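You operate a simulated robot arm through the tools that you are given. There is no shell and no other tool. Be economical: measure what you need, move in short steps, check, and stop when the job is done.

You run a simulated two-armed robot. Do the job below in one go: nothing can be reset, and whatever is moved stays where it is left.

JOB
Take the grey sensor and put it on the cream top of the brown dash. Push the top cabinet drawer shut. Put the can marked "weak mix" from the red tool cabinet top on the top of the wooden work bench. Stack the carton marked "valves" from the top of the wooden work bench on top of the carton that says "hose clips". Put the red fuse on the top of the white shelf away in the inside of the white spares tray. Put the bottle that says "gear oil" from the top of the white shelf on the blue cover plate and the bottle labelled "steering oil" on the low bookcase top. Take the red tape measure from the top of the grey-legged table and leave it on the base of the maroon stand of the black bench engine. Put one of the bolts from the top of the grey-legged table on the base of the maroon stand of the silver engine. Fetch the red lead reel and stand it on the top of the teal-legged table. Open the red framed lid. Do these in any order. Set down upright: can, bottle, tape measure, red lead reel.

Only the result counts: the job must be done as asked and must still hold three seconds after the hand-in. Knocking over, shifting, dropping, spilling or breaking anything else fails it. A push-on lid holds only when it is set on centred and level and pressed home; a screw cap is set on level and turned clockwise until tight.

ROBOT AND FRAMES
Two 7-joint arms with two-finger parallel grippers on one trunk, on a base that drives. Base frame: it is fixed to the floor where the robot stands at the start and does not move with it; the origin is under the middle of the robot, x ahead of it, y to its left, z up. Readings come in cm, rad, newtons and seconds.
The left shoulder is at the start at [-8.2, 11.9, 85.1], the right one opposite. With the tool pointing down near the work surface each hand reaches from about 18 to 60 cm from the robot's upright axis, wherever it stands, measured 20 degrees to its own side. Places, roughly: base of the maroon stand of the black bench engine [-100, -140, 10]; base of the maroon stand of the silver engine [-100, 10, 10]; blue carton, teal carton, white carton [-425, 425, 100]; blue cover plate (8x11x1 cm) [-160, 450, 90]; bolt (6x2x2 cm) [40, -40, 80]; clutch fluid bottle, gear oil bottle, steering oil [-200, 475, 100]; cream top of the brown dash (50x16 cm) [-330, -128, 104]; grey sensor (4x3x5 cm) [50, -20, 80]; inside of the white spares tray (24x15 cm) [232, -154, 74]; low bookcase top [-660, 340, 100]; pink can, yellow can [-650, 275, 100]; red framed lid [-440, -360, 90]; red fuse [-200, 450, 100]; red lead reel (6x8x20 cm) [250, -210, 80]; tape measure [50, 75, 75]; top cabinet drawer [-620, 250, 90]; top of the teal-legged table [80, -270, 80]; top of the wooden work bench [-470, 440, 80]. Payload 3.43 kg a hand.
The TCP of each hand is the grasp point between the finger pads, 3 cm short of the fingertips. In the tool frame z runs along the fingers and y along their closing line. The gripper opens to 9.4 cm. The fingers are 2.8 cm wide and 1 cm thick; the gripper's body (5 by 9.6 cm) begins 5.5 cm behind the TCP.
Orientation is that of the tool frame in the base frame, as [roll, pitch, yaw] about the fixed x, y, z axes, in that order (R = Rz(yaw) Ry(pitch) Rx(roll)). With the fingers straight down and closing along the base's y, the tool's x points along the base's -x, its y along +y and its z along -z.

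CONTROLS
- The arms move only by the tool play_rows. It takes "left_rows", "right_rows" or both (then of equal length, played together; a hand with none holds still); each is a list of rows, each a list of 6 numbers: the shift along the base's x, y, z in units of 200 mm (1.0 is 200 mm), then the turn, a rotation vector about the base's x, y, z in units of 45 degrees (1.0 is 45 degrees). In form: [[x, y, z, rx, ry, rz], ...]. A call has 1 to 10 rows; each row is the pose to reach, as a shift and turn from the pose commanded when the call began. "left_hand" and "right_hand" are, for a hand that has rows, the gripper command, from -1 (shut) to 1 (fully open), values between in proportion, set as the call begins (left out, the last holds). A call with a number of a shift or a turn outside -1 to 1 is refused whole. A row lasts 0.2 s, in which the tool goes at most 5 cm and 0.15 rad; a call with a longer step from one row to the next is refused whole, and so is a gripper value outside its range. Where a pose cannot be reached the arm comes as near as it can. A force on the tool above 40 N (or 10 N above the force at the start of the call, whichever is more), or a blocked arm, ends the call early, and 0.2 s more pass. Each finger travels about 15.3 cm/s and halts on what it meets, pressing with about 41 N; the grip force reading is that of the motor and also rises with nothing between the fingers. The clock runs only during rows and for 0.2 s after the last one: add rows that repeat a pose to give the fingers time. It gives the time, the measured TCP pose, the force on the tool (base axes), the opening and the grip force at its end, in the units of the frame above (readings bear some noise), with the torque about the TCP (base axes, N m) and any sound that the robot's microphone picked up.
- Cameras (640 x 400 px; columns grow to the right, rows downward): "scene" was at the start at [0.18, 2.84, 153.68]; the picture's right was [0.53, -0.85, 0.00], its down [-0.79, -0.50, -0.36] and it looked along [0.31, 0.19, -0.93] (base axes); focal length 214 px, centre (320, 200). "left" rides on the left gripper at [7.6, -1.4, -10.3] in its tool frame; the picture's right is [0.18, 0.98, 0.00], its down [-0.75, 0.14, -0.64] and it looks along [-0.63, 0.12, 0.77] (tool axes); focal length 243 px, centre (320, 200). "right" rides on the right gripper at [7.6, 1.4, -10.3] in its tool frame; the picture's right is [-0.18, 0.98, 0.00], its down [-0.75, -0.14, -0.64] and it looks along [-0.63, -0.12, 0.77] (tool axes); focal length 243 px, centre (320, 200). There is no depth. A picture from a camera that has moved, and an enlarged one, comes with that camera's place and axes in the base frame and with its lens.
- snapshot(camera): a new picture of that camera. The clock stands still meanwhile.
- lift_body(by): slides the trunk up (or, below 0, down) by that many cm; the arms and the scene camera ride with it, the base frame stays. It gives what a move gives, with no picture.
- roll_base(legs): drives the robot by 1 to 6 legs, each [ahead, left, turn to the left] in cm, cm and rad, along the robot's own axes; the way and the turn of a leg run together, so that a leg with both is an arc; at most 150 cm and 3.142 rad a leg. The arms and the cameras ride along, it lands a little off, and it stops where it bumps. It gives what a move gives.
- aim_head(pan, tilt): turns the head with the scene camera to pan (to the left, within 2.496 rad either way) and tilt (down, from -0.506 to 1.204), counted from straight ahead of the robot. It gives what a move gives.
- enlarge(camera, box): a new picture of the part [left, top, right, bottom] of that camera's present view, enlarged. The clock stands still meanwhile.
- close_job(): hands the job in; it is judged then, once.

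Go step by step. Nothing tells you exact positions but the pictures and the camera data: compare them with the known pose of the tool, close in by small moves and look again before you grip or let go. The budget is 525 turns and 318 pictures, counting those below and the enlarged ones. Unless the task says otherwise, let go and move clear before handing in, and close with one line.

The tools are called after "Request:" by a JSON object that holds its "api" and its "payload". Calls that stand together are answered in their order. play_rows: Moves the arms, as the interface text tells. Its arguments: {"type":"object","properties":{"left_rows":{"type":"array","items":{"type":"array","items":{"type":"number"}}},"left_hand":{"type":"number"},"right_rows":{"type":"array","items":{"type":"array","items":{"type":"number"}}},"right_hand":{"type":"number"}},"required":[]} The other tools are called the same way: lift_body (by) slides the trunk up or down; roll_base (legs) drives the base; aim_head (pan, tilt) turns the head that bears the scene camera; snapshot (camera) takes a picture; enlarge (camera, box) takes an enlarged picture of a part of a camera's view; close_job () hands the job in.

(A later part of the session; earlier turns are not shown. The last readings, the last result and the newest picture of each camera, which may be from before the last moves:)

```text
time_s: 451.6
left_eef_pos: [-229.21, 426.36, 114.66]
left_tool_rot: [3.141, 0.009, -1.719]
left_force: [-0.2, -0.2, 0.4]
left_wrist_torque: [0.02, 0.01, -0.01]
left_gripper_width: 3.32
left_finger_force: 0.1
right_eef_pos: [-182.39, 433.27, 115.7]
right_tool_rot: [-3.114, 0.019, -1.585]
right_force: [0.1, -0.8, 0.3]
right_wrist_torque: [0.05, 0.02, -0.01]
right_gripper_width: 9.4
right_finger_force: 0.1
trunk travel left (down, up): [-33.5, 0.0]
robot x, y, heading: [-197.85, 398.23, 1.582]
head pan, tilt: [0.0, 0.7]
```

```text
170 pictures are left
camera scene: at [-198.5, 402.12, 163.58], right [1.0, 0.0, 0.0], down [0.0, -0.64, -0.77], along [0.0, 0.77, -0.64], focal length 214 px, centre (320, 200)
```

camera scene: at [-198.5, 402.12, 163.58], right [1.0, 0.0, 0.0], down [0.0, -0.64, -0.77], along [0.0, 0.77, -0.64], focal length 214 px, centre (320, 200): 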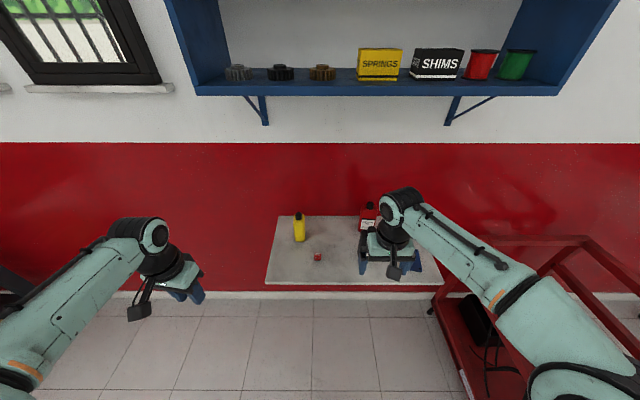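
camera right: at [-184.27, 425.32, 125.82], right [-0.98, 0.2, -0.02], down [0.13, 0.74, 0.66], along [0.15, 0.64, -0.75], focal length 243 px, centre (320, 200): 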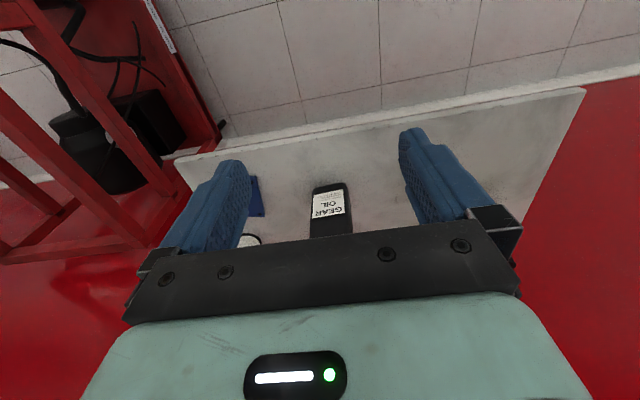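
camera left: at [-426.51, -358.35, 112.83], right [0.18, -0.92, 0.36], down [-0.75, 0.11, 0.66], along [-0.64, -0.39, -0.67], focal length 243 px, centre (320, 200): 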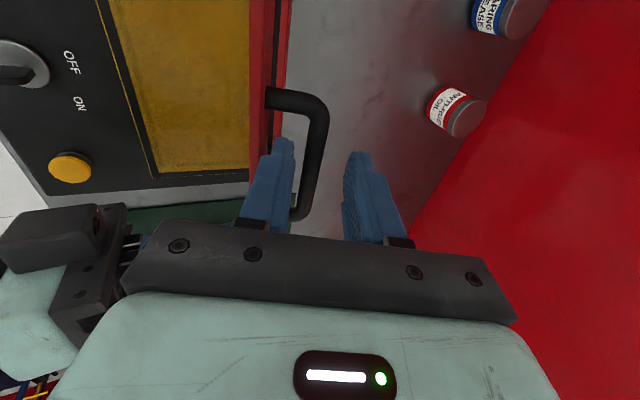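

Request:
{"api": "roll_base", "payload": {"legs": [[9, -3, 0]]}}

Request:
{"api": "play_rows", "payload": {"right_rows": [[0, 0.1, 0.0, 0, 0, -0.1], [-0.02, 0.25, 0, 0, 0, -0.213], [-0.02, 0.4, -0.05, 0, 0, -0.213]]}}

Request:
{"api": "snapshot", "payload": {"camera": "right"}}

Request:
{"api": "enlarge", "payload": {"camera": "scene", "box": [300, 190, 460, 310]}}

```text
time_s: 452.7
left_eef_pos: [-226.26, 435.05, 114.75]
left_tool_rot: [-3.141, 0.009, -1.716]
left_force: [-0.9, -0.2, -0.4]
left_wrist_torque: [0.02, -0.02, 0.02]
left_gripper_width: 3.3
left_finger_force: 0.1
right_eef_pos: [-179.4, 441.79, 115.72]
right_tool_rot: [-3.114, 0.022, -1.585]
right_force: [-0.6, 0.0, 0.3]
right_wrist_torque: [-0.02, 0.02, 0.03]
right_gripper_width: 9.4
right_finger_force: 0.0
trunk travel left (down, up): [-33.5, 0.0]
robot x, y, heading: [-195.33, 407.2, 1.573]
head pan, tilt: [0.0, 0.7]
```

```text
time_s: 453.5
left_eef_pos: [-226.24, 435.06, 114.65]
left_tool_rot: [3.141, 0.007, -1.718]
left_force: [-0.7, -0.2, 0.3]
left_wrist_torque: [-0.04, -0.01, 0.01]
left_gripper_width: 3.26
left_finger_force: 0.1
right_eef_pos: [-179.91, 449.99, 114.93]
right_tool_rot: [-3.115, 0.021, -1.754]
right_force: [-0.1, 0.0, -0.5]
right_wrist_torque: [-0.03, 0.0, 0.01]
right_gripper_width: 9.41
right_finger_force: 0.0
trunk travel left (down, up): [-33.5, 0.0]
robot x, y, heading: [-195.27, 406.95, 1.576]
head pan, tilt: [0.0, 0.7]
```

```text
169 pictures are left
camera right: at [-183.08, 442.6, 124.96], right [-0.93, 0.36, -0.02], down [0.26, 0.71, 0.66], along [0.25, 0.61, -0.75], focal length 243 px, centre (320, 200)
```

right: 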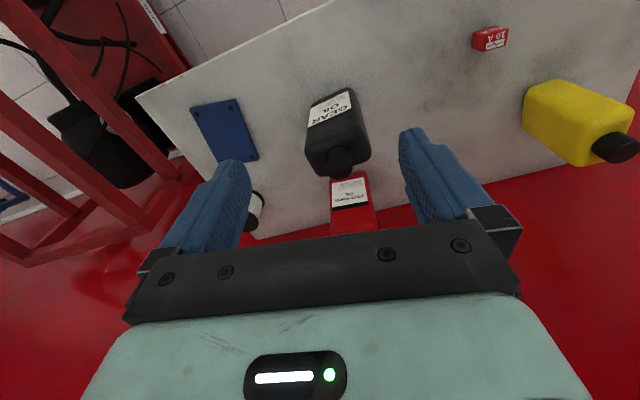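

```text
3.33 times, centred on (380, 250) of scene
camera zoom: at [-195.58, 410.88, 163.6], right [1.0, 0.0, 0.0], down [0.0, -0.64, -0.76], along [0.0, 0.76, -0.64], focal length 715 px, centre (120, 33)
```

zoom: 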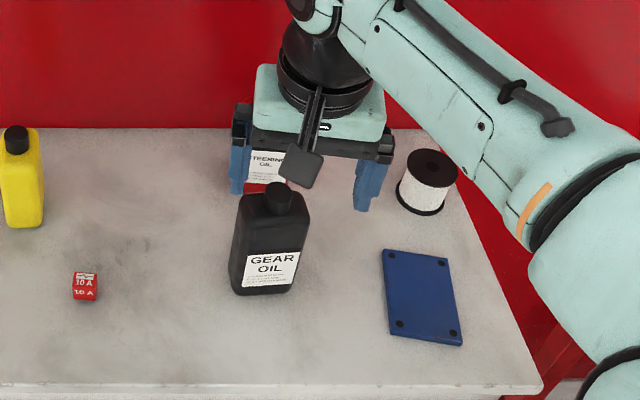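

Request:
{"api": "play_rows", "payload": {"right_rows": [[0, 0.1, 0.0, 0, 0, 0], [-0.01, 0.21, 0, 0, 0, 0], [-0.01, 0.21, -0.2, 0, 0, 0], [-0.01, 0.21, -0.4, 0, 0, 0]]}}

Request:
{"api": "snapshot", "payload": {"camera": "right"}}

Request:
{"api": "enlarge", "payload": {"camera": "scene", "box": [300, 190, 460, 310]}}

```text
time_s: 454.5
left_eef_pos: [-226.17, 435.06, 114.62]
left_tool_rot: [3.141, 0.01, -1.717]
left_force: [-0.3, -0.2, 0.9]
left_wrist_torque: [-0.01, 0.0, -0.02]
left_gripper_width: 3.28
left_finger_force: 0.1
right_eef_pos: [-180.05, 454.11, 106.62]
right_tool_rot: [-3.116, 0.02, -1.753]
right_force: [-0.9, 0.4, 0.1]
right_wrist_torque: [0.03, -0.02, -0.01]
right_gripper_width: 9.4
right_finger_force: 0.1
trunk travel left (down, up): [-33.5, 0.0]
robot x, y, heading: [-195.08, 406.77, 1.574]
head pan, tilt: [0.0, 0.7]
```

```text
167 pictures are left
camera right: at [-183.11, 446.65, 116.68], right [-0.93, 0.36, -0.02], down [0.26, 0.7, 0.66], along [0.25, 0.61, -0.75], focal length 243 px, centre (320, 200)
```

right: 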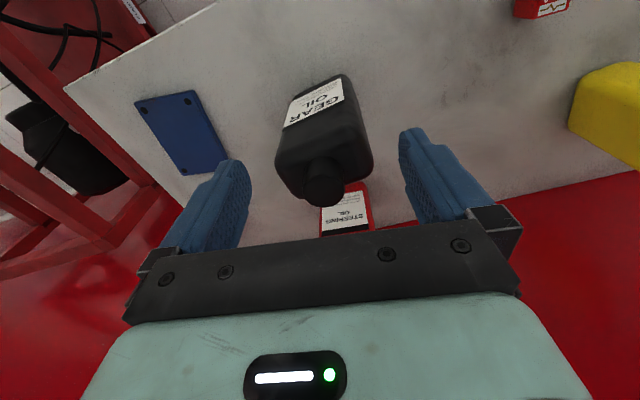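

```text
3.33 times, centred on (380, 250) of scene
camera zoom: at [-195.57, 410.81, 163.59], right [1.0, 0.0, 0.0], down [0.0, -0.64, -0.76], along [0.0, 0.76, -0.64], focal length 715 px, centre (120, 33)
```

zoom: 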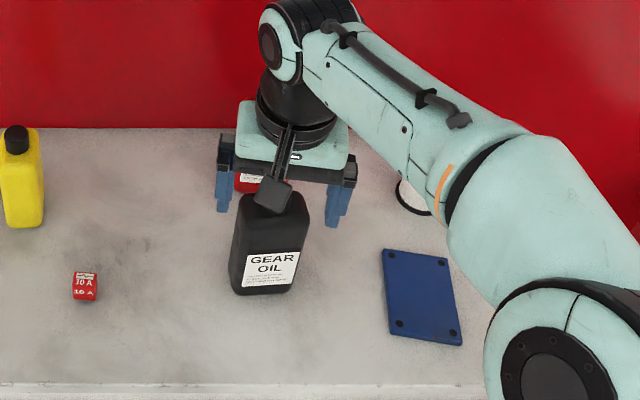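

Request:
{"api": "play_rows", "payload": {"right_rows": [[-0.01, 0.005, -0.1, 0, 0, 0], [-0.01, 0.005, -0.22, 0, 0, 0]]}}

Request:
{"api": "play_rows", "payload": {"right_rows": [[0, 0, 0, 0, 0, 0], [0, 0, 0, 0, 0, 0], [0, 0, 0, 0, 0, 0]], "right_hand": -1}}

Request:
{"api": "play_rows", "payload": {"right_rows": [[0, 0, 0.03, 0, 0, 0], [0, 0, 0.1, 0, 0, 0], [0, 0, 0.2, 0, 0, 0]]}}

Request:
{"api": "enlarge", "payload": {"camera": "scene", "box": [300, 190, 460, 310]}}

```text
time_s: 455.1
left_eef_pos: [-226.25, 435.13, 114.63]
left_tool_rot: [-3.141, 0.007, -1.718]
left_force: [-0.1, -0.2, 0.5]
left_wrist_torque: [0.02, -0.01, 0.0]
left_gripper_width: 3.28
left_finger_force: 0.0
right_eef_pos: [-180.28, 454.12, 102.35]
right_tool_rot: [-3.116, 0.022, -1.754]
right_force: [-0.2, 0.0, 0.6]
right_wrist_torque: [-0.02, 0.02, 0.01]
right_gripper_width: 9.39
right_finger_force: 0.0
trunk travel left (down, up): [-33.5, 0.0]
robot x, y, heading: [-195.23, 406.91, 1.576]
head pan, tilt: [0.0, 0.7]
```

```text
time_s: 455.9
left_eef_pos: [-226.18, 435.1, 114.65]
left_tool_rot: [3.141, 0.009, -1.718]
left_force: [0.8, -0.1, 0.0]
left_wrist_torque: [0.01, -0.02, 0.02]
left_gripper_width: 3.29
left_finger_force: 0.0
right_eef_pos: [-180.2, 454.0, 102.3]
right_tool_rot: [-3.114, 0.021, -1.754]
right_force: [1.6, -0.1, 1.5]
right_wrist_torque: [0.15, -0.09, -0.09]
right_gripper_width: 7.67
right_finger_force: 41.4
trunk travel left (down, up): [-33.5, 0.0]
robot x, y, heading: [-195.33, 406.98, 1.575]
head pan, tilt: [0.0, 0.7]
```

```text
time_s: 456.7
left_eef_pos: [-226.28, 435.08, 114.7]
left_tool_rot: [-3.141, 0.008, -1.717]
left_force: [-0.8, -0.1, -0.3]
left_wrist_torque: [0.01, 0.02, 0.02]
left_gripper_width: 3.26
left_finger_force: 0.0
right_eef_pos: [-180.29, 454.19, 106.37]
right_tool_rot: [-3.114, 0.021, -1.756]
right_force: [0.2, -0.1, -4.9]
right_wrist_torque: [-0.06, 0.03, 0.0]
right_gripper_width: 7.68
right_finger_force: 41.2
trunk travel left (down, up): [-33.5, 0.0]
robot x, y, heading: [-195.42, 406.81, 1.578]
head pan, tilt: [0.0, 0.7]
```

```text
3.33 times, centred on (380, 250) of scene
camera zoom: at [-195.56, 410.79, 163.6], right [1.0, 0.0, 0.0], down [0.0, -0.64, -0.76], along [0.0, 0.76, -0.64], focal length 715 px, centre (120, 33)
```

zoom: 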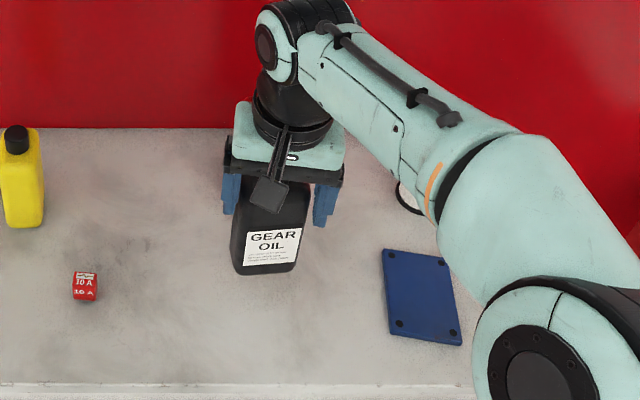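

Request:
{"api": "play_rows", "payload": {"right_rows": [[0, -0.02, 0.05, 0, 0, 0.19], [0, -0.04, 0.1, 0, 0, 0.38], [0, -0.06, 0.1, 0, 0, 0.57], [0, -0.09, 0.1, 0, 0, 0.76], [0, -0.09, 0.1, 0, 0, 0.95]]}}

Request:
{"api": "roll_base", "payload": {"legs": [[0, -16, 0]]}}

Request:
{"api": "play_rows", "payload": {"right_rows": [[0.02, 0, 0, 0, 0, 0.19], [0.04, 0, 0, 0, 0, 0.38], [0.06, 0, 0, 0, 0, 0.57], [0.08, 0, 0, 0, 0, 0.76], [0.08, 0, 0, 0, 0, 0.95], [0.08, 0, 0, 0, 0, 1.0]]}}

Request:
{"api": "snapshot", "payload": {"camera": "right"}}

Request:
{"api": "enlarge", "payload": {"camera": "scene", "box": [280, 190, 440, 310]}}

```text
time_s: 457.9
left_eef_pos: [-226.26, 435.15, 114.64]
left_tool_rot: [-3.141, 0.009, -1.717]
left_force: [-0.6, 0.0, -0.2]
left_wrist_torque: [-0.05, -0.02, 0.01]
left_gripper_width: 3.27
left_finger_force: 0.1
right_eef_pos: [-180.32, 452.32, 108.34]
right_tool_rot: [-3.116, 0.023, -1.004]
right_force: [-0.2, 0.4, -5.0]
right_wrist_torque: [-0.03, -0.03, 0.02]
right_gripper_width: 7.63
right_finger_force: 41.0
trunk travel left (down, up): [-33.5, 0.0]
robot x, y, heading: [-195.21, 406.77, 1.57]
head pan, tilt: [0.0, 0.7]
```

```text
time_s: 459.9
left_eef_pos: [-210.06, 435.13, 114.7]
left_tool_rot: [3.14, 0.006, -1.718]
left_force: [-0.2, -0.3, -0.3]
left_wrist_torque: [0.06, 0.04, -0.03]
left_gripper_width: 3.29
left_finger_force: 0.0
right_eef_pos: [-164.08, 452.57, 108.28]
right_tool_rot: [-3.115, 0.021, -1.007]
right_force: [0.3, 0.3, -4.5]
right_wrist_torque: [-0.05, -0.06, 0.0]
right_gripper_width: 7.63
right_finger_force: 41.5
trunk travel left (down, up): [-33.5, 0.0]
robot x, y, heading: [-179.17, 406.81, 1.577]
head pan, tilt: [0.0, 0.7]
```

```text
time_s: 461.3
left_eef_pos: [-209.99, 435.15, 114.69]
left_tool_rot: [3.141, 0.008, -1.719]
left_force: [0.3, -0.1, -0.6]
left_wrist_torque: [-0.01, -0.06, 0.02]
left_gripper_width: 3.32
left_finger_force: 0.1
right_eef_pos: [-162.49, 452.43, 108.4]
right_tool_rot: [-3.116, 0.02, -0.219]
right_force: [-0.2, 0.4, -4.3]
right_wrist_torque: [-0.03, -0.06, -0.02]
right_gripper_width: 7.62
right_finger_force: 40.9
trunk travel left (down, up): [-33.5, 0.0]
robot x, y, heading: [-179.4, 406.95, 1.572]
head pan, tilt: [0.0, 0.7]
```

```text
164 pictures are left
camera right: at [-155.16, 449.05, 118.46], right [-0.39, -0.92, -0.02], down [-0.69, 0.28, 0.66], along [-0.6, 0.28, -0.75], focal length 243 px, centre (320, 200)
```

right: 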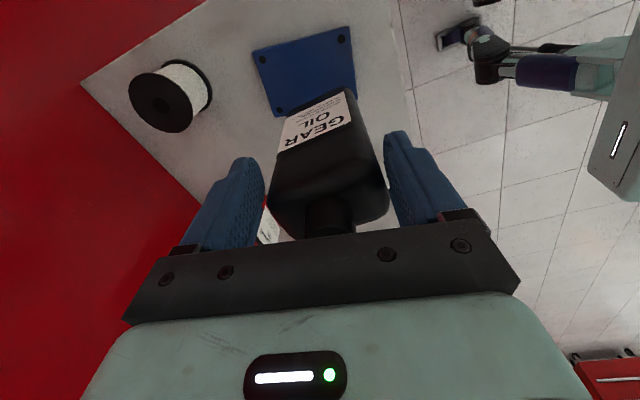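

```text
3.33 times, centred on (360, 250) of scene
camera zoom: at [-179.37, 410.84, 163.59], right [1.0, 0.0, 0.0], down [0.0, -0.64, -0.76], along [0.0, 0.76, -0.64], focal length 715 px, centre (187, 33)
```

zoom: 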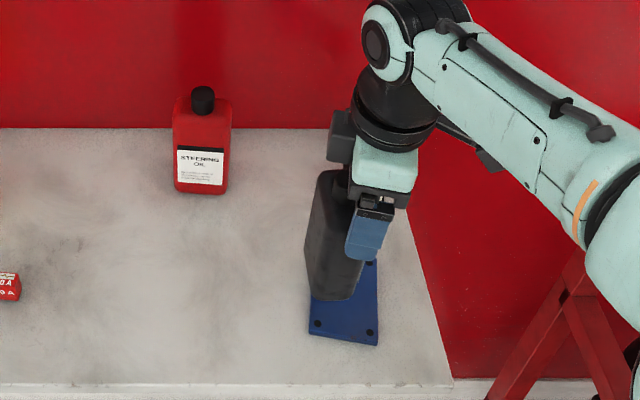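

Request:
{"api": "play_rows", "payload": {"right_rows": [[0.06, 0, -0.05, 0, 0, 0.0], [0.06, 0, -0.13, 0, 0, 0], [0.06, 0, -0.19, 0, 0, 0]]}}

Request:
{"api": "enlarge", "payload": {"camera": "scene", "box": [320, 220, 420, 300]}}

Request:
{"api": "enlarge", "payload": {"camera": "right", "box": [220, 0, 420, 130]}}

```text
time_s: 462.1
left_eef_pos: [-210.09, 435.24, 114.64]
left_tool_rot: [3.141, 0.008, -1.717]
left_force: [-0.3, -0.7, -0.9]
left_wrist_torque: [0.01, -0.02, 0.02]
left_gripper_width: 3.3
left_finger_force: 0.0
right_eef_pos: [-161.21, 452.4, 104.6]
right_tool_rot: [-3.115, 0.019, -0.221]
right_force: [0.6, 0.2, -5.0]
right_wrist_torque: [0.0, -0.09, 0.03]
right_gripper_width: 7.62
right_finger_force: 40.9
trunk travel left (down, up): [-33.5, 0.0]
robot x, y, heading: [-179.35, 406.86, 1.571]
head pan, tilt: [0.0, 0.7]
```

```text
5.00 times, centred on (370, 260) of scene
camera zoom: at [-179.36, 410.85, 163.59], right [1.0, 0.0, 0.0], down [0.0, -0.64, -0.76], along [0.0, 0.76, -0.64], focal length 1072 px, centre (70, -100)
```

zoom: 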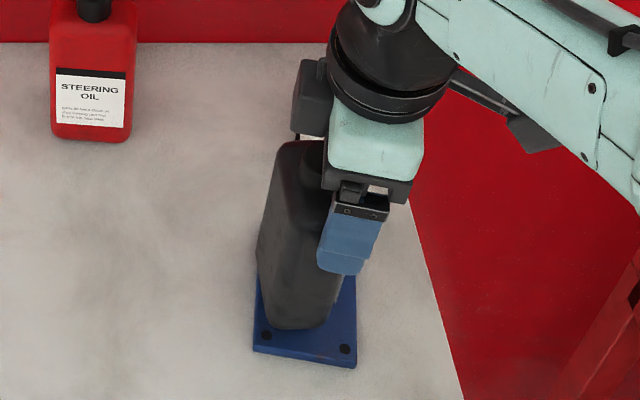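

```text
3.08 times, centred on (320, 65) of right
camera zoom: at [-154.01, 449.02, 114.66], right [-0.4, -0.92, -0.02], down [-0.69, 0.28, 0.66], along [-0.6, 0.28, -0.75], focal length 746 px, centre (320, 615)
```

zoom: 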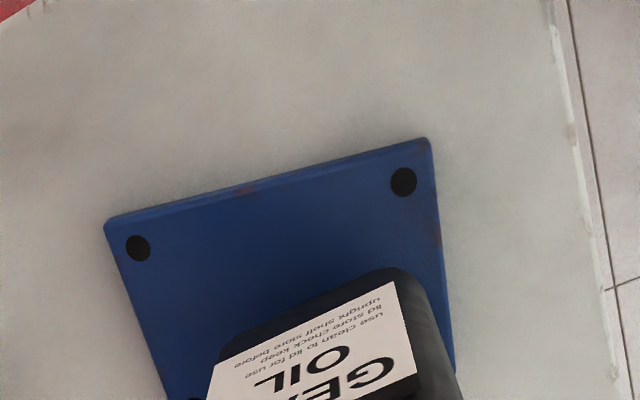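

Request:
{"api": "play_rows", "payload": {"right_rows": [[0.01, 0.015, -0.03, 0, 0, 0.0], [0.01, 0.015, -0.06, 0, 0, 0], [0.01, 0.015, -0.08, 0, 0, 0], [0.01, 0.015, -0.1, 0, 0, 0]]}}

Request:
{"api": "enlarge", "payload": {"camera": "scene", "box": [320, 220, 420, 300]}}

```text
time_s: 463.1
left_eef_pos: [-210.14, 435.1, 114.67]
left_tool_rot: [-3.141, 0.011, -1.719]
left_force: [-0.4, 1.2, 0.1]
left_wrist_torque: [0.02, 0.02, 0.01]
left_gripper_width: 3.28
left_finger_force: 0.1
right_eef_pos: [-161.05, 453.02, 103.09]
right_tool_rot: [-3.101, 0.024, -0.221]
right_force: [4.0, 6.3, 29.1]
right_wrist_torque: [-0.18, -0.01, 0.11]
right_gripper_width: 7.64
right_finger_force: 40.7
trunk travel left (down, up): [-33.5, 0.0]
robot x, y, heading: [-178.95, 407.25, 1.573]
head pan, tilt: [0.0, 0.7]
```

```text
5.00 times, centred on (370, 260) of scene
camera zoom: at [-179.39, 410.72, 163.64], right [1.0, 0.0, 0.0], down [0.0, -0.64, -0.77], along [0.0, 0.77, -0.64], focal length 1072 px, centre (70, -100)
```

zoom: 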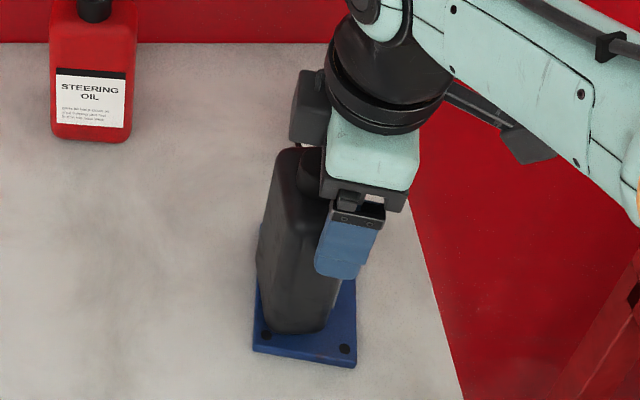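

Request:
{"api": "play_rows", "payload": {"right_rows": [[0, 0, 0.01, 0, 0, 0], [0, 0, 0.015, 0, 0, 0]]}}

Request:
{"api": "play_rows", "payload": {"right_rows": [[0, 0, 0, 0, 0, 0], [0, 0, 0, 0, 0, 0], [0, 0, 0, 0, 0, 0]], "right_hand": 1}}

Request:
{"api": "play_rows", "payload": {"right_rows": [[0, 0, 0.1, 0, 0, 0], [0, 0, 0.3, 0, 0, 0], [0, 0, 0.5, 0, 0, 0], [0, 0, 0.6, 0, 0, 0]]}}

Request:
{"api": "snapshot", "payload": {"camera": "right"}}

Request:
{"api": "enlarge", "payload": {"camera": "scene", "box": [260, 180, 420, 300]}}

```text
time_s: 463.7
left_eef_pos: [-210.01, 435.01, 114.55]
left_tool_rot: [-3.142, 0.009, -1.718]
left_force: [-0.1, -0.5, -0.3]
left_wrist_torque: [-0.01, -0.02, 0.04]
left_gripper_width: 3.29
left_finger_force: 0.0
right_eef_pos: [-161.04, 452.84, 103.12]
right_tool_rot: [-3.11, 0.021, -0.224]
right_force: [1.2, 7.9, 26.2]
right_wrist_torque: [0.34, 0.25, -0.1]
right_gripper_width: 7.59
right_finger_force: 41.1
trunk travel left (down, up): [-33.5, 0.0]
robot x, y, heading: [-179.06, 406.92, 1.57]
head pan, tilt: [0.0, 0.7]
```

```text
time_s: 464.5
left_eef_pos: [-209.94, 435.2, 114.74]
left_tool_rot: [-3.141, 0.009, -1.718]
left_force: [-0.1, -0.1, -0.7]
left_wrist_torque: [0.0, -0.02, -0.01]
left_gripper_width: 3.28
left_finger_force: 0.0
right_eef_pos: [-160.94, 452.65, 102.98]
right_tool_rot: [-3.118, 0.022, -0.223]
right_force: [-1.0, 0.2, 0.2]
right_wrist_torque: [-0.02, 0.01, 0.0]
right_gripper_width: 9.39
right_finger_force: 0.1
trunk travel left (down, up): [-33.5, 0.0]
robot x, y, heading: [-179.3, 407.13, 1.571]
head pan, tilt: [0.0, 0.7]
```

```text
time_s: 465.5
left_eef_pos: [-210.14, 435.13, 114.58]
left_tool_rot: [-3.141, 0.01, -1.719]
left_force: [0.5, 0.2, 0.4]
left_wrist_torque: [0.06, 0.02, -0.02]
left_gripper_width: 3.29
left_finger_force: 0.1
right_eef_pos: [-161.01, 452.81, 114.9]
right_tool_rot: [-3.117, 0.021, -0.222]
right_force: [0.4, -0.1, -0.5]
right_wrist_torque: [0.0, 0.0, -0.02]
right_gripper_width: 9.38
right_finger_force: 0.1
trunk travel left (down, up): [-33.5, 0.0]
robot x, y, heading: [-179.27, 406.75, 1.568]
head pan, tilt: [0.0, 0.7]
```

```text
159 pictures are left
camera right: at [-153.77, 449.3, 125.01], right [-0.4, -0.92, -0.02], down [-0.69, 0.28, 0.66], along [-0.6, 0.28, -0.75], focal length 243 px, centre (320, 200)
```

right: 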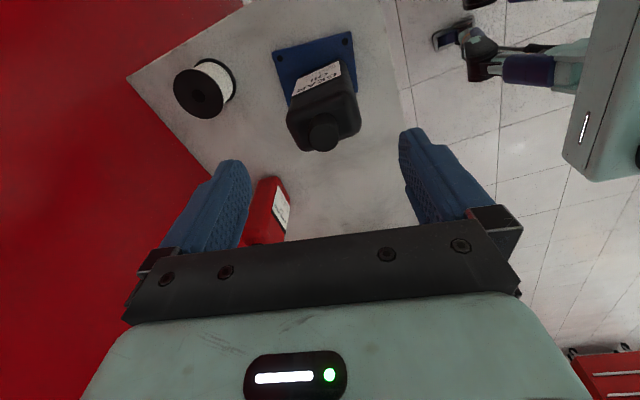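

```text
3.33 times, centred on (340, 240) of scene
camera zoom: at [-179.39, 410.81, 163.6], right [1.0, 0.0, 0.0], down [0.0, -0.64, -0.76], along [0.0, 0.76, -0.64], focal length 715 px, centre (253, 67)
```

zoom: 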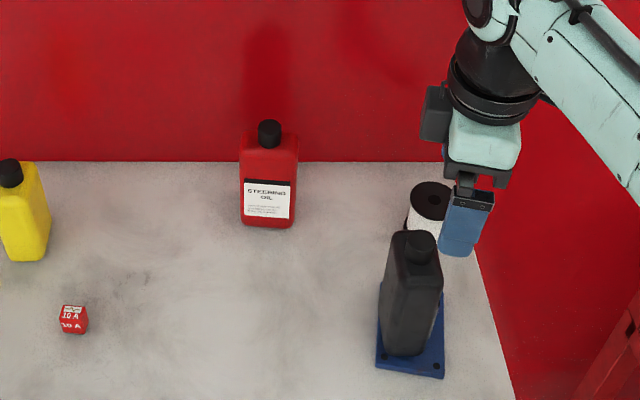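

Request:
{"api": "play_rows", "payload": {"right_rows": [[-0.1, -0.05, 0.0, 0, 0, -0.19], [-0.2, -0.1, 0.0, 0, 0, -0.38], [-0.2, -0.2, 0.0, 0, 0, -0.57], [-0.2, -0.3, 0.0, 0, 0, -0.76], [-0.2, -0.4, 0.0, 0, 0, -0.95]]}}

Request:
{"api": "play_rows", "payload": {"right_rows": [[0, 0, 0.0, 0, 0, -0.19], [0, 0, 0.0, 0, 0, -0.38], [0, 0, 0.0, 0, 0, -0.57], [0, 0, 0.0, 0, 0, -0.76], [0, 0, 0.0, 0, 0, -0.95]]}}

Request:
{"api": "roll_base", "payload": {"legs": [[12, 11, 0]]}}

Request:
{"api": "snapshot", "payload": {"camera": "right"}}

Request:
{"api": "snapshot", "payload": {"camera": "scene"}}

```text
time_s: 466.7
left_eef_pos: [-209.98, 435.04, 114.6]
left_tool_rot: [-3.142, 0.009, -1.717]
left_force: [0.7, -0.7, -0.3]
left_wrist_torque: [-0.01, 0.04, 0.01]
left_gripper_width: 3.27
left_finger_force: 0.2
right_eef_pos: [-165.16, 444.62, 115.01]
right_tool_rot: [-3.115, 0.02, -0.97]
right_force: [-0.2, -0.1, 0.6]
right_wrist_torque: [-0.01, 0.01, 0.03]
right_gripper_width: 9.4
right_finger_force: 0.0
trunk travel left (down, up): [-33.5, 0.0]
robot x, y, heading: [-179.31, 406.7, 1.573]
head pan, tilt: [0.0, 0.7]
```

```text
time_s: 467.9
left_eef_pos: [-210.0, 435.12, 114.64]
left_tool_rot: [3.14, 0.008, -1.718]
left_force: [0.7, 0.1, 0.1]
left_wrist_torque: [0.02, 0.0, -0.02]
left_gripper_width: 3.29
left_finger_force: 0.1
right_eef_pos: [-165.22, 444.78, 114.92]
right_tool_rot: [-3.117, 0.021, -1.717]
right_force: [0.2, 0.3, -0.4]
right_wrist_torque: [-0.02, 0.02, 0.01]
right_gripper_width: 9.42
right_finger_force: 0.0
trunk travel left (down, up): [-33.5, 0.0]
robot x, y, heading: [-179.6, 406.81, 1.572]
head pan, tilt: [0.0, 0.7]
```

```text
time_s: 469.5
left_eef_pos: [-220.74, 447.07, 114.65]
left_tool_rot: [3.141, 0.008, -1.723]
left_force: [0.5, -0.8, 0.1]
left_wrist_torque: [-0.02, 0.02, -0.01]
left_gripper_width: 3.28
left_finger_force: 0.1
right_eef_pos: [-175.71, 456.62, 114.93]
right_tool_rot: [-3.117, 0.021, -1.718]
right_force: [0.3, 0.3, -0.1]
right_wrist_torque: [0.0, 0.02, 0.03]
right_gripper_width: 9.41
right_finger_force: 0.1
trunk travel left (down, up): [-33.5, 0.0]
robot x, y, heading: [-189.93, 418.81, 1.569]
head pan, tilt: [0.0, 0.7]
```

```text
157 pictures are left
camera right: at [-178.61, 448.99, 124.95], right [-0.94, 0.33, -0.02], down [0.23, 0.71, 0.66], along [0.23, 0.62, -0.75], focal length 243 px, centre (320, 200)
```

right: 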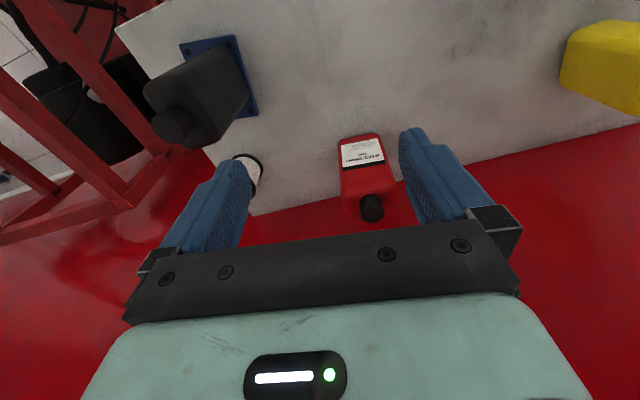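

```text
156 pictures are left
camera scene: at [-190.18, 422.63, 163.58], right [1.0, 0.0, 0.0], down [0.0, -0.64, -0.77], along [0.0, 0.77, -0.64], focal length 214 px, centre (320, 200)
```

scene: 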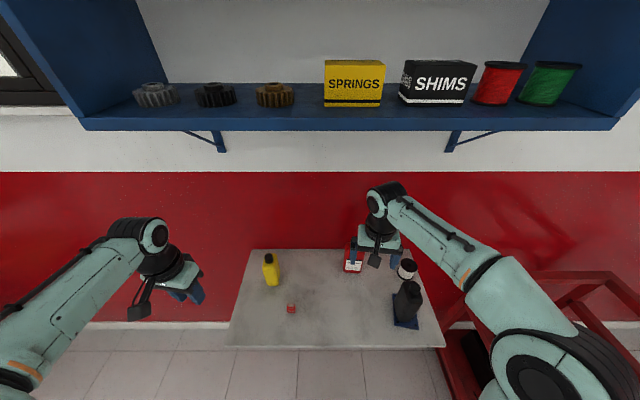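

Request:
{"api": "play_rows", "payload": {"right_rows": [[-0.04, 0.15, -0.05, 0, 0, 0], [-0.09, 0.35, -0.1, 0, 0, 0], [-0.09, 0.55, -0.12, 0, 0, 0]]}}

Request:
{"api": "snapshot", "payload": {"camera": "right"}}

```text
time_s: 470.3
left_eef_pos: [-220.7, 447.16, 114.65]
left_tool_rot: [-3.141, 0.008, -1.722]
left_force: [0.2, -0.1, -0.5]
left_wrist_torque: [-0.03, 0.0, -0.02]
left_gripper_width: 3.29
left_finger_force: 0.0
right_eef_pos: [-177.61, 467.59, 112.68]
right_tool_rot: [-3.114, 0.02, -1.718]
right_force: [-0.4, -0.4, 0.2]
right_wrist_torque: [0.0, 0.06, 0.01]
right_gripper_width: 9.41
right_finger_force: 0.0
trunk travel left (down, up): [-33.5, 0.0]
robot x, y, heading: [-190.23, 418.53, 1.565]
head pan, tilt: [0.0, 0.7]
```

```text
155 pictures are left
camera right: at [-180.42, 460.01, 122.64], right [-0.94, 0.33, -0.02], down [0.23, 0.71, 0.66], along [0.23, 0.62, -0.75], focal length 243 px, centre (320, 200)
```

right: 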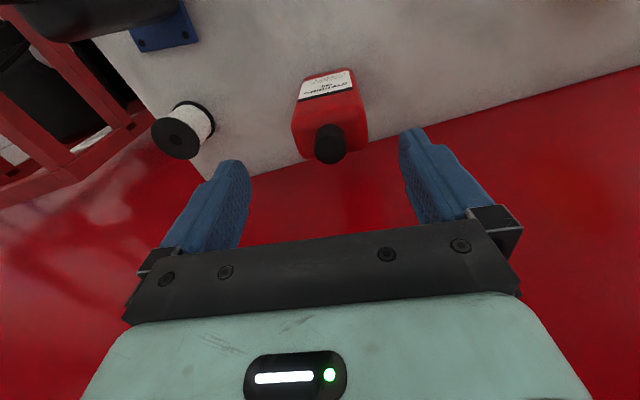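

Request:
{"api": "play_rows", "payload": {"right_rows": [[-0.01, 0.05, -0.1, 0, 0, 0], [-0.01, 0.05, -0.25, 0, 0, 0], [-0.01, 0.05, -0.4, 0, 0, 0], [-0.01, 0.05, -0.52, 0, 0, 0]]}}

Request:
{"api": "play_rows", "payload": {"right_rows": [[0, 0, 0, 0, 0, 0], [0, 0, 0, 0, 0, 0], [0, 0, 0, 0, 0, 0]], "right_hand": -1}}

Request:
{"api": "play_rows", "payload": {"right_rows": [[0, 0, 0.03, 0, 0, 0], [0, 0, 0.1, 0, 0, 0], [0, 0, 0.2, 0, 0, 0]]}}

Request:
{"api": "snapshot", "payload": {"camera": "right"}}

Request:
{"api": "snapshot", "payload": {"camera": "scene"}}

```text
time_s: 471.3
left_eef_pos: [-220.71, 447.16, 114.65]
left_tool_rot: [3.14, 0.01, -1.721]
left_force: [0.4, -0.4, -0.9]
left_wrist_torque: [-0.03, 0.02, 0.02]
left_gripper_width: 3.29
left_finger_force: 0.1
right_eef_pos: [-177.82, 468.6, 102.31]
right_tool_rot: [-3.116, 0.022, -1.718]
right_force: [-0.2, -0.6, 0.5]
right_wrist_torque: [-0.01, -0.04, 0.02]
right_gripper_width: 9.41
right_finger_force: 0.0
trunk travel left (down, up): [-33.5, 0.0]
robot x, y, heading: [-189.96, 418.66, 1.566]
head pan, tilt: [0.0, 0.7]
```

```text
time_s: 472.1
left_eef_pos: [-220.7, 447.17, 114.67]
left_tool_rot: [3.141, 0.007, -1.722]
left_force: [0.0, -0.6, 0.9]
left_wrist_torque: [0.0, 0.0, 0.0]
left_gripper_width: 3.28
left_finger_force: 0.1
right_eef_pos: [-177.79, 468.46, 102.26]
right_tool_rot: [-3.117, 0.022, -1.717]
right_force: [1.1, 0.7, -0.8]
right_wrist_torque: [0.13, 0.01, -0.06]
right_gripper_width: 7.41
right_finger_force: 40.9
trunk travel left (down, up): [-33.5, 0.0]
robot x, y, heading: [-189.98, 419.01, 1.567]
head pan, tilt: [0.0, 0.7]
```

```text
time_s: 472.9
left_eef_pos: [-220.75, 447.2, 114.66]
left_tool_rot: [-3.141, 0.01, -1.72]
left_force: [0.0, 0.3, -0.1]
left_wrist_torque: [0.01, -0.02, -0.01]
left_gripper_width: 3.26
left_finger_force: 0.1
right_eef_pos: [-177.8, 468.61, 106.19]
right_tool_rot: [-3.114, 0.021, -1.715]
right_force: [-0.2, -0.4, -4.1]
right_wrist_torque: [-0.05, 0.0, -0.01]
right_gripper_width: 7.36
right_finger_force: 41.0
trunk travel left (down, up): [-33.5, 0.0]
robot x, y, heading: [-190.07, 418.68, 1.571]
head pan, tilt: [0.0, 0.7]
```

```text
154 pictures are left
camera right: at [-180.7, 461.03, 116.18], right [-0.94, 0.33, -0.02], down [0.23, 0.71, 0.66], along [0.23, 0.62, -0.75], focal length 243 px, centre (320, 200)
```

right: 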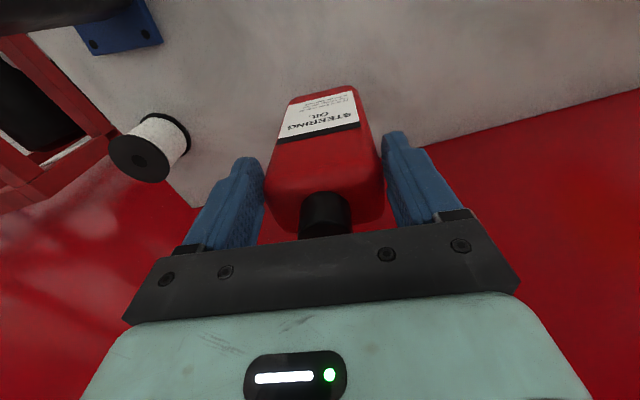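

```text
153 pictures are left
camera scene: at [-190.19, 422.68, 163.6], right [1.0, 0.0, 0.0], down [0.0, -0.64, -0.76], along [0.0, 0.76, -0.64], focal length 214 px, centre (320, 200)
```

scene: 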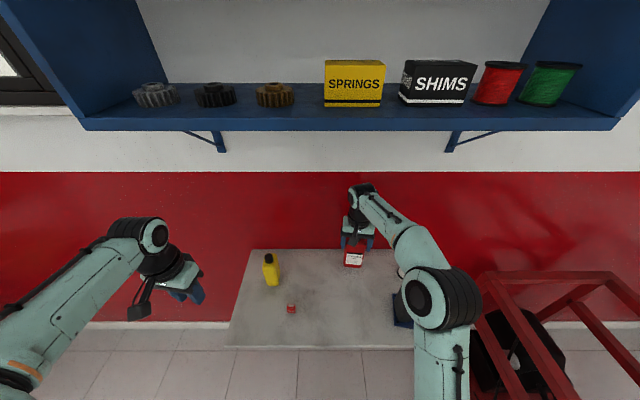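

Request:
{"api": "roll_base", "payload": {"legs": [[-28, 0, 0]]}}

Request:
{"api": "snapshot", "payload": {"camera": "scene"}}

```text
time_s: 474.9
left_eef_pos: [-220.73, 419.18, 114.72]
left_tool_rot: [3.141, 0.008, -1.72]
left_force: [0.1, 0.3, -1.0]
left_wrist_torque: [-0.01, 0.01, -0.01]
left_gripper_width: 3.28
left_finger_force: 0.1
right_eef_pos: [-177.88, 440.82, 106.11]
right_tool_rot: [-3.114, 0.022, -1.716]
right_force: [0.1, 0.3, -3.9]
right_wrist_torque: [-0.03, 0.01, 0.02]
right_gripper_width: 7.4
right_finger_force: 41.0
trunk travel left (down, up): [-33.5, 0.0]
robot x, y, heading: [-190.38, 390.73, 1.574]
head pan, tilt: [0.0, 0.7]
```

```text
152 pictures are left
camera scene: at [-190.17, 394.86, 163.61], right [1.0, 0.0, 0.0], down [0.0, -0.64, -0.76], along [0.0, 0.76, -0.64], focal length 214 px, centre (320, 200)
```

scene: 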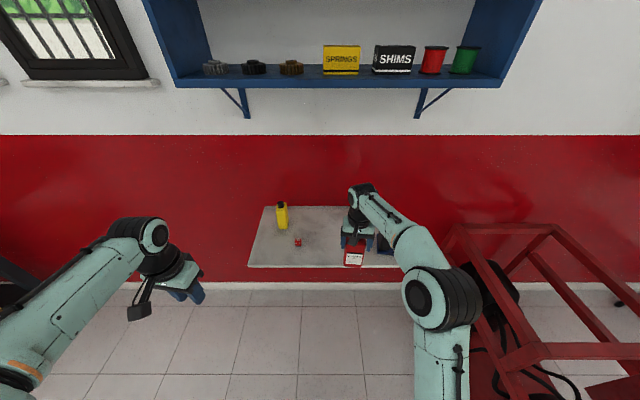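

Request:
{"api": "play_rows", "payload": {"right_rows": [[0, -0.15, 0.05, 0, 0, 0], [0, -0.3, 0.1, 0, 0, 0], [0, -0.45, 0.15, 0, 0, 0], [0, -0.6, 0.2, 0, 0, 0]], "left_rows": [[0.2, 0.1, 0, 0, 0, 0], [0.4, 0.2, 0, 0, 0, 0], [0.6, 0.3, 0, 0, 0, 0], [0.8, 0.4, 0.0, 0, 0, 0]], "left_hand": 0.3}}

Request:
{"api": "enlarge", "payload": {"camera": "scene", "box": [240, 180, 420, 290]}}

Request:
{"api": "snapshot", "payload": {"camera": "left"}}

```text
time_s: 475.9
left_eef_pos: [-204.71, 427.17, 114.75]
left_tool_rot: [3.141, 0.008, -1.718]
left_force: [-0.1, -0.3, -0.7]
left_wrist_torque: [-0.01, 0.0, 0.02]
left_gripper_width: 6.11
left_finger_force: 0.2
right_eef_pos: [-177.91, 428.47, 109.99]
right_tool_rot: [-3.115, 0.021, -1.714]
right_force: [0.9, -1.0, -4.3]
right_wrist_torque: [-0.07, 0.0, 0.0]
right_gripper_width: 7.41
right_finger_force: 40.5
trunk travel left (down, up): [-33.5, 0.0]
robot x, y, heading: [-190.07, 391.02, 1.573]
head pan, tilt: [0.0, 0.7]
```

```text
3.56 times, centred on (330, 235) of scene
camera zoom: at [-190.03, 394.78, 163.6], right [1.0, 0.0, 0.0], down [0.0, -0.64, -0.76], along [0.0, 0.76, -0.64], focal length 763 px, centre (284, 76)
```

zoom: 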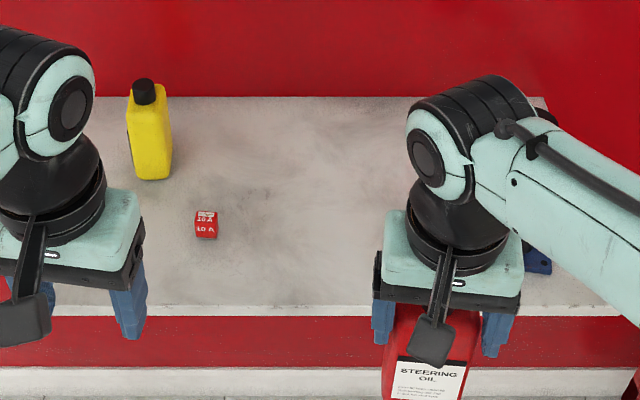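

```text
150 pictures are left
camera left: at [-204.35, 419.33, 124.9], right [-1.0, -0.04, 0.0], down [-0.03, 0.76, 0.65], along [-0.02, 0.65, -0.76], focal length 243 px, centre (320, 200)
```

left: 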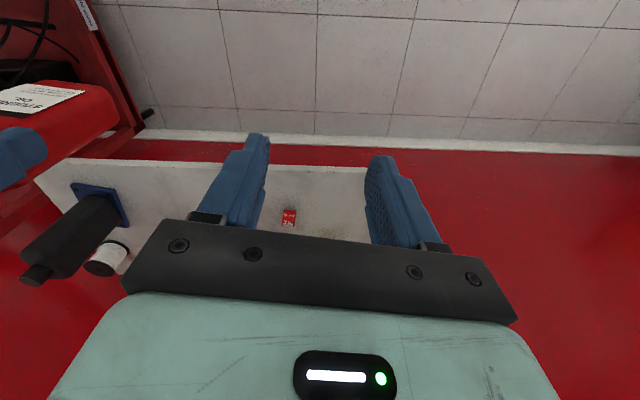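

Request:
{"api": "roll_base", "payload": {"legs": [[13, 0, 0]]}}

Request:
{"api": "play_rows", "payload": {"left_rows": [[0.1, 0.15, -0.1, 0, 0, 0.1], [0.2, 0.3, -0.25, 0, 0, 0.19], [0.26, 0.45, -0.4, 0, 0, 0.19], [0.26, 0.63, -0.55, 0, 0, 0.19], [0.26, 0.63, -0.75, 0, 0, 0.19]], "left_hand": 0.1}}

Request:
{"api": "snapshot", "payload": {"camera": "left"}}

```text
time_s: 477.2
left_eef_pos: [-205.0, 439.96, 114.74]
left_tool_rot: [3.141, 0.009, -1.719]
left_force: [-0.3, 0.3, -0.4]
left_wrist_torque: [0.04, 0.0, 0.02]
left_gripper_width: 6.11
left_finger_force: 0.1
right_eef_pos: [-178.04, 441.39, 109.96]
right_tool_rot: [-3.116, 0.021, -1.714]
right_force: [-0.8, -0.5, -4.4]
right_wrist_torque: [-0.06, 0.0, -0.05]
right_gripper_width: 7.42
right_finger_force: 40.9
trunk travel left (down, up): [-33.5, 0.0]
robot x, y, heading: [-190.06, 403.43, 1.57]
head pan, tilt: [0.0, 0.7]
```

```text
time_s: 478.4
left_eef_pos: [-199.64, 452.65, 99.62]
left_tool_rot: [3.141, 0.008, -1.569]
left_force: [-0.7, 0.3, 0.1]
left_wrist_torque: [0.0, -0.01, 0.02]
left_gripper_width: 5.18
left_finger_force: 0.1
right_eef_pos: [-178.0, 441.48, 110.03]
right_tool_rot: [-3.116, 0.021, -1.714]
right_force: [-0.2, 0.9, -4.1]
right_wrist_torque: [-0.1, 0.03, 0.02]
right_gripper_width: 7.39
right_finger_force: 40.8
trunk travel left (down, up): [-33.5, 0.0]
robot x, y, heading: [-190.33, 403.78, 1.575]
head pan, tilt: [0.0, 0.7]
```

```text
149 pictures are left
camera left: at [-198.14, 445.07, 109.81], right [-0.98, -0.19, 0.0], down [-0.14, 0.75, 0.65], along [-0.12, 0.64, -0.76], focal length 243 px, centre (320, 200)
```

left: 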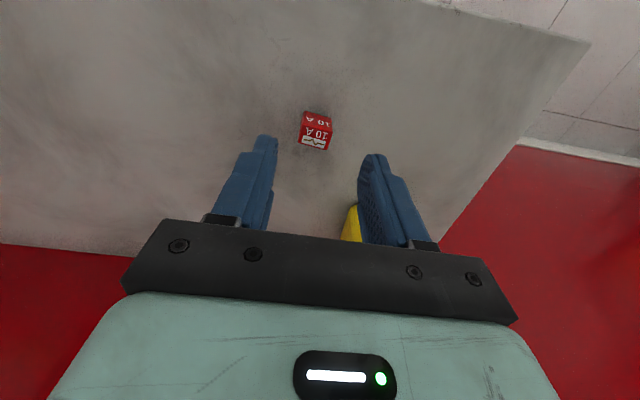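

Request:
{"api": "play_rows", "payload": {"left_rows": [[0.01, 0.02, -0.15, 0, 0, 0], [0.01, 0.02, -0.25, 0, 0, 0], [0.01, 0.02, -0.3, 0, 0, 0]]}}

Request:
{"api": "play_rows", "payload": {"left_rows": [[0, 0, 0, 0, 0, 0], [0, 0, 0, 0, 0, 0], [0, 0, 0, 0, 0, 0]], "left_hand": -1}}

Request:
{"api": "play_rows", "payload": {"left_rows": [[0, 0, 0.1, 0, 0, 0], [0, 0, 0.3, 0, 0, 0], [0, 0, 0.55, 0, 0, 0], [0, -0.2, 0.7, 0, 0, 0], [0, -0.4, 0.8, 0, 0, 0]]}}

Request:
{"api": "snapshot", "payload": {"camera": "left"}}

```text
time_s: 479.2
left_eef_pos: [-199.59, 453.07, 93.78]
left_tool_rot: [3.141, 0.009, -1.569]
left_force: [1.2, 0.2, -0.2]
left_wrist_torque: [0.01, -0.03, -0.01]
left_gripper_width: 5.16
left_finger_force: 0.0
right_eef_pos: [-177.92, 441.36, 110.03]
right_tool_rot: [-3.116, 0.02, -1.715]
right_force: [-0.1, -0.2, -4.1]
right_wrist_torque: [-0.06, -0.02, 0.0]
right_gripper_width: 7.38
right_finger_force: 41.7
trunk travel left (down, up): [-33.5, 0.0]
robot x, y, heading: [-190.16, 403.81, 1.574]
head pan, tilt: [0.0, 0.7]
```

```text
time_s: 480.0
left_eef_pos: [-199.7, 453.12, 93.84]
left_tool_rot: [-3.14, 0.008, -1.569]
left_force: [0.2, -0.1, 0.2]
left_wrist_torque: [0.0, 0.0, 0.0]
left_gripper_width: 2.41
left_finger_force: 41.2
right_eef_pos: [-177.95, 441.46, 110.06]
right_tool_rot: [-3.114, 0.022, -1.715]
right_force: [-0.8, 0.0, -4.0]
right_wrist_torque: [-0.05, 0.04, -0.02]
right_gripper_width: 7.4
right_finger_force: 40.8
trunk travel left (down, up): [-33.5, 0.0]
robot x, y, heading: [-189.93, 403.85, 1.572]
head pan, tilt: [0.0, 0.7]
```

```text
time_s: 481.2
left_eef_pos: [-199.46, 444.7, 110.1]
left_tool_rot: [3.141, 0.008, -1.57]
left_force: [0.6, -0.9, 0.8]
left_wrist_torque: [0.0, 0.0, 0.03]
left_gripper_width: 2.45
left_finger_force: 40.7
right_eef_pos: [-178.03, 441.36, 110.09]
right_tool_rot: [-3.116, 0.02, -1.714]
right_force: [-0.1, 0.0, -4.3]
right_wrist_torque: [-0.05, 0.0, -0.02]
right_gripper_width: 7.41
right_finger_force: 41.3
trunk travel left (down, up): [-33.5, 0.0]
robot x, y, heading: [-190.18, 403.77, 1.575]
head pan, tilt: [0.0, 0.7]
```

```text
148 pictures are left
camera left: at [-197.91, 437.03, 120.16], right [-0.98, -0.19, 0.0], down [-0.14, 0.75, 0.65], along [-0.12, 0.64, -0.76], focal length 243 px, centre (320, 200)
```

left: 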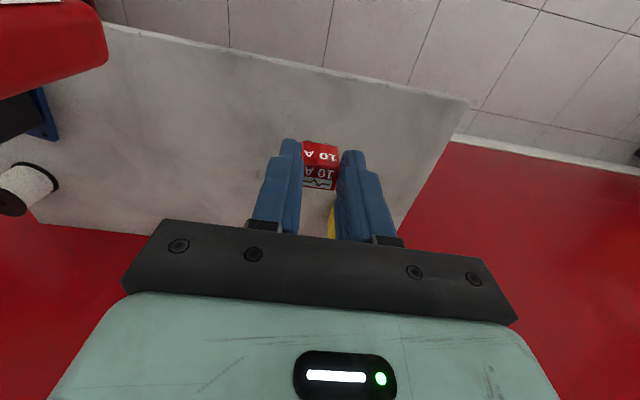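

Request:
{"api": "roll_base", "payload": {"legs": [[-60, 0, 0], [0, 0, 1.565], [140, 0, 0]]}}

Request:
{"api": "aim_head", "payload": {"pan": 0, "tilt": 0.5}}

Request:
{"api": "snapshot", "payload": {"camera": "scene"}}

```text
time_s: 495.0
left_eef_pos: [-371.86, 332.94, 110.01]
left_tool_rot: [-3.14, 0.007, 0.009]
left_force: [-0.1, 0.6, 0.2]
left_wrist_torque: [-0.01, -0.01, 0.0]
left_gripper_width: 2.42
left_finger_force: 41.6
right_eef_pos: [-368.59, 354.41, 109.96]
right_tool_rot: [-3.115, 0.021, -0.137]
right_force: [-0.3, -0.1, -4.5]
right_wrist_torque: [-0.01, -0.03, -0.02]
right_gripper_width: 7.42
right_finger_force: 40.8
trunk travel left (down, up): [-33.5, 0.0]
robot x, y, heading: [-330.73, 342.32, -3.129]
head pan, tilt: [0.0, 0.7]
```

```text
time_s: 495.7
left_eef_pos: [-372.0, 332.85, 109.97]
left_tool_rot: [3.141, 0.01, 0.009]
left_force: [-0.1, 0.7, -0.3]
left_wrist_torque: [-0.02, 0.04, 0.01]
left_gripper_width: 2.44
left_finger_force: 41.0
right_eef_pos: [-368.6, 354.39, 109.97]
right_tool_rot: [-3.115, 0.021, -0.137]
right_force: [0.1, -0.1, -3.8]
right_wrist_torque: [0.0, -0.08, 0.0]
right_gripper_width: 7.4
right_finger_force: 41.1
trunk travel left (down, up): [-33.5, 0.0]
robot x, y, heading: [-330.89, 342.44, -3.131]
head pan, tilt: [0.0, 0.499]
```

```text
147 pictures are left
camera scene: at [-335.64, 342.44, 165.36], right [-0.01, 1.0, 0.0], down [0.48, 0.0, -0.88], along [-0.88, -0.01, -0.48], focal length 214 px, centre (320, 200)
```

scene: 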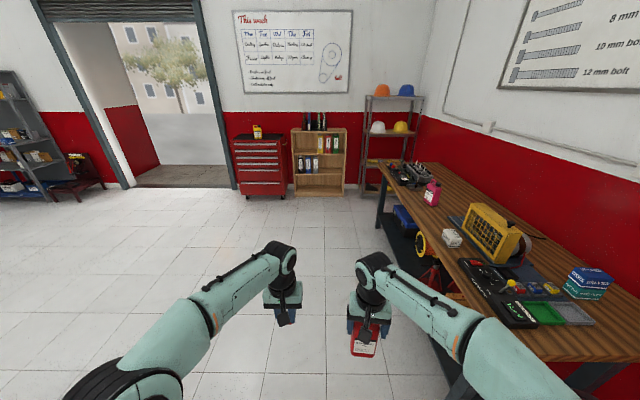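

Request:
{"api": "roll_base", "payload": {"legs": [[130, 8, 0.0], [95, 0, 0]]}}

Request:
{"api": "aim_head", "payload": {"pan": 0, "tilt": 0.7}}

Request:
{"api": "snapshot", "payload": {"camera": "scene"}}

```text
time_s: 506.7
left_eef_pos: [-593.14, 317.35, 110.03]
left_tool_rot: [-3.142, 0.009, 0.033]
left_force: [0.5, 0.6, -0.7]
left_wrist_torque: [-0.04, 0.0, -0.01]
left_gripper_width: 2.44
left_finger_force: 40.3
right_eef_pos: [-590.49, 338.99, 110.04]
right_tool_rot: [-3.116, 0.021, -0.111]
right_force: [0.0, -0.2, -4.2]
right_wrist_torque: [-0.01, -0.08, 0.02]
right_gripper_width: 7.4
right_finger_force: 41.1
trunk travel left (down, up): [-33.5, 0.0]
robot x, y, heading: [-552.25, 328.16, -3.111]
head pan, tilt: [0.0, 0.499]
```

```text
time_s: 507.4
left_eef_pos: [-593.33, 317.53, 110.03]
left_tool_rot: [-3.141, 0.01, 0.034]
left_force: [-0.2, -0.1, 0.2]
left_wrist_torque: [0.0, 0.02, 0.03]
left_gripper_width: 2.45
left_finger_force: 41.3
right_eef_pos: [-590.48, 338.93, 109.97]
right_tool_rot: [-3.115, 0.021, -0.11]
right_force: [0.0, -0.1, -3.9]
right_wrist_torque: [0.0, -0.06, 0.01]
right_gripper_width: 7.42
right_finger_force: 40.9
trunk travel left (down, up): [-33.5, 0.0]
robot x, y, heading: [-552.6, 327.83, -3.103]
head pan, tilt: [0.0, 0.7]
```

```text
146 pictures are left
camera scene: at [-556.66, 327.85, 163.6], right [-0.03, 1.0, 0.0], down [0.64, 0.02, -0.77], along [-0.76, -0.03, -0.64], focal length 214 px, centre (320, 200)
```

scene: 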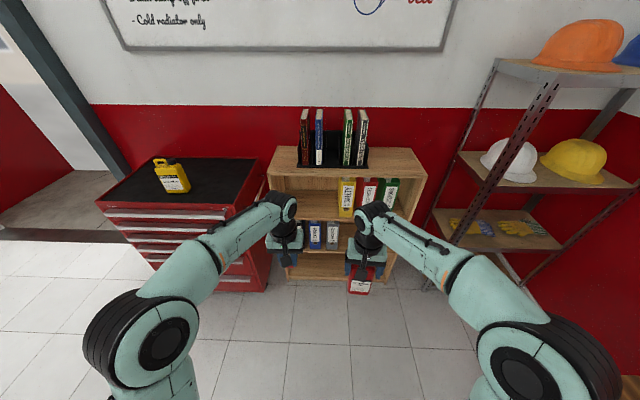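

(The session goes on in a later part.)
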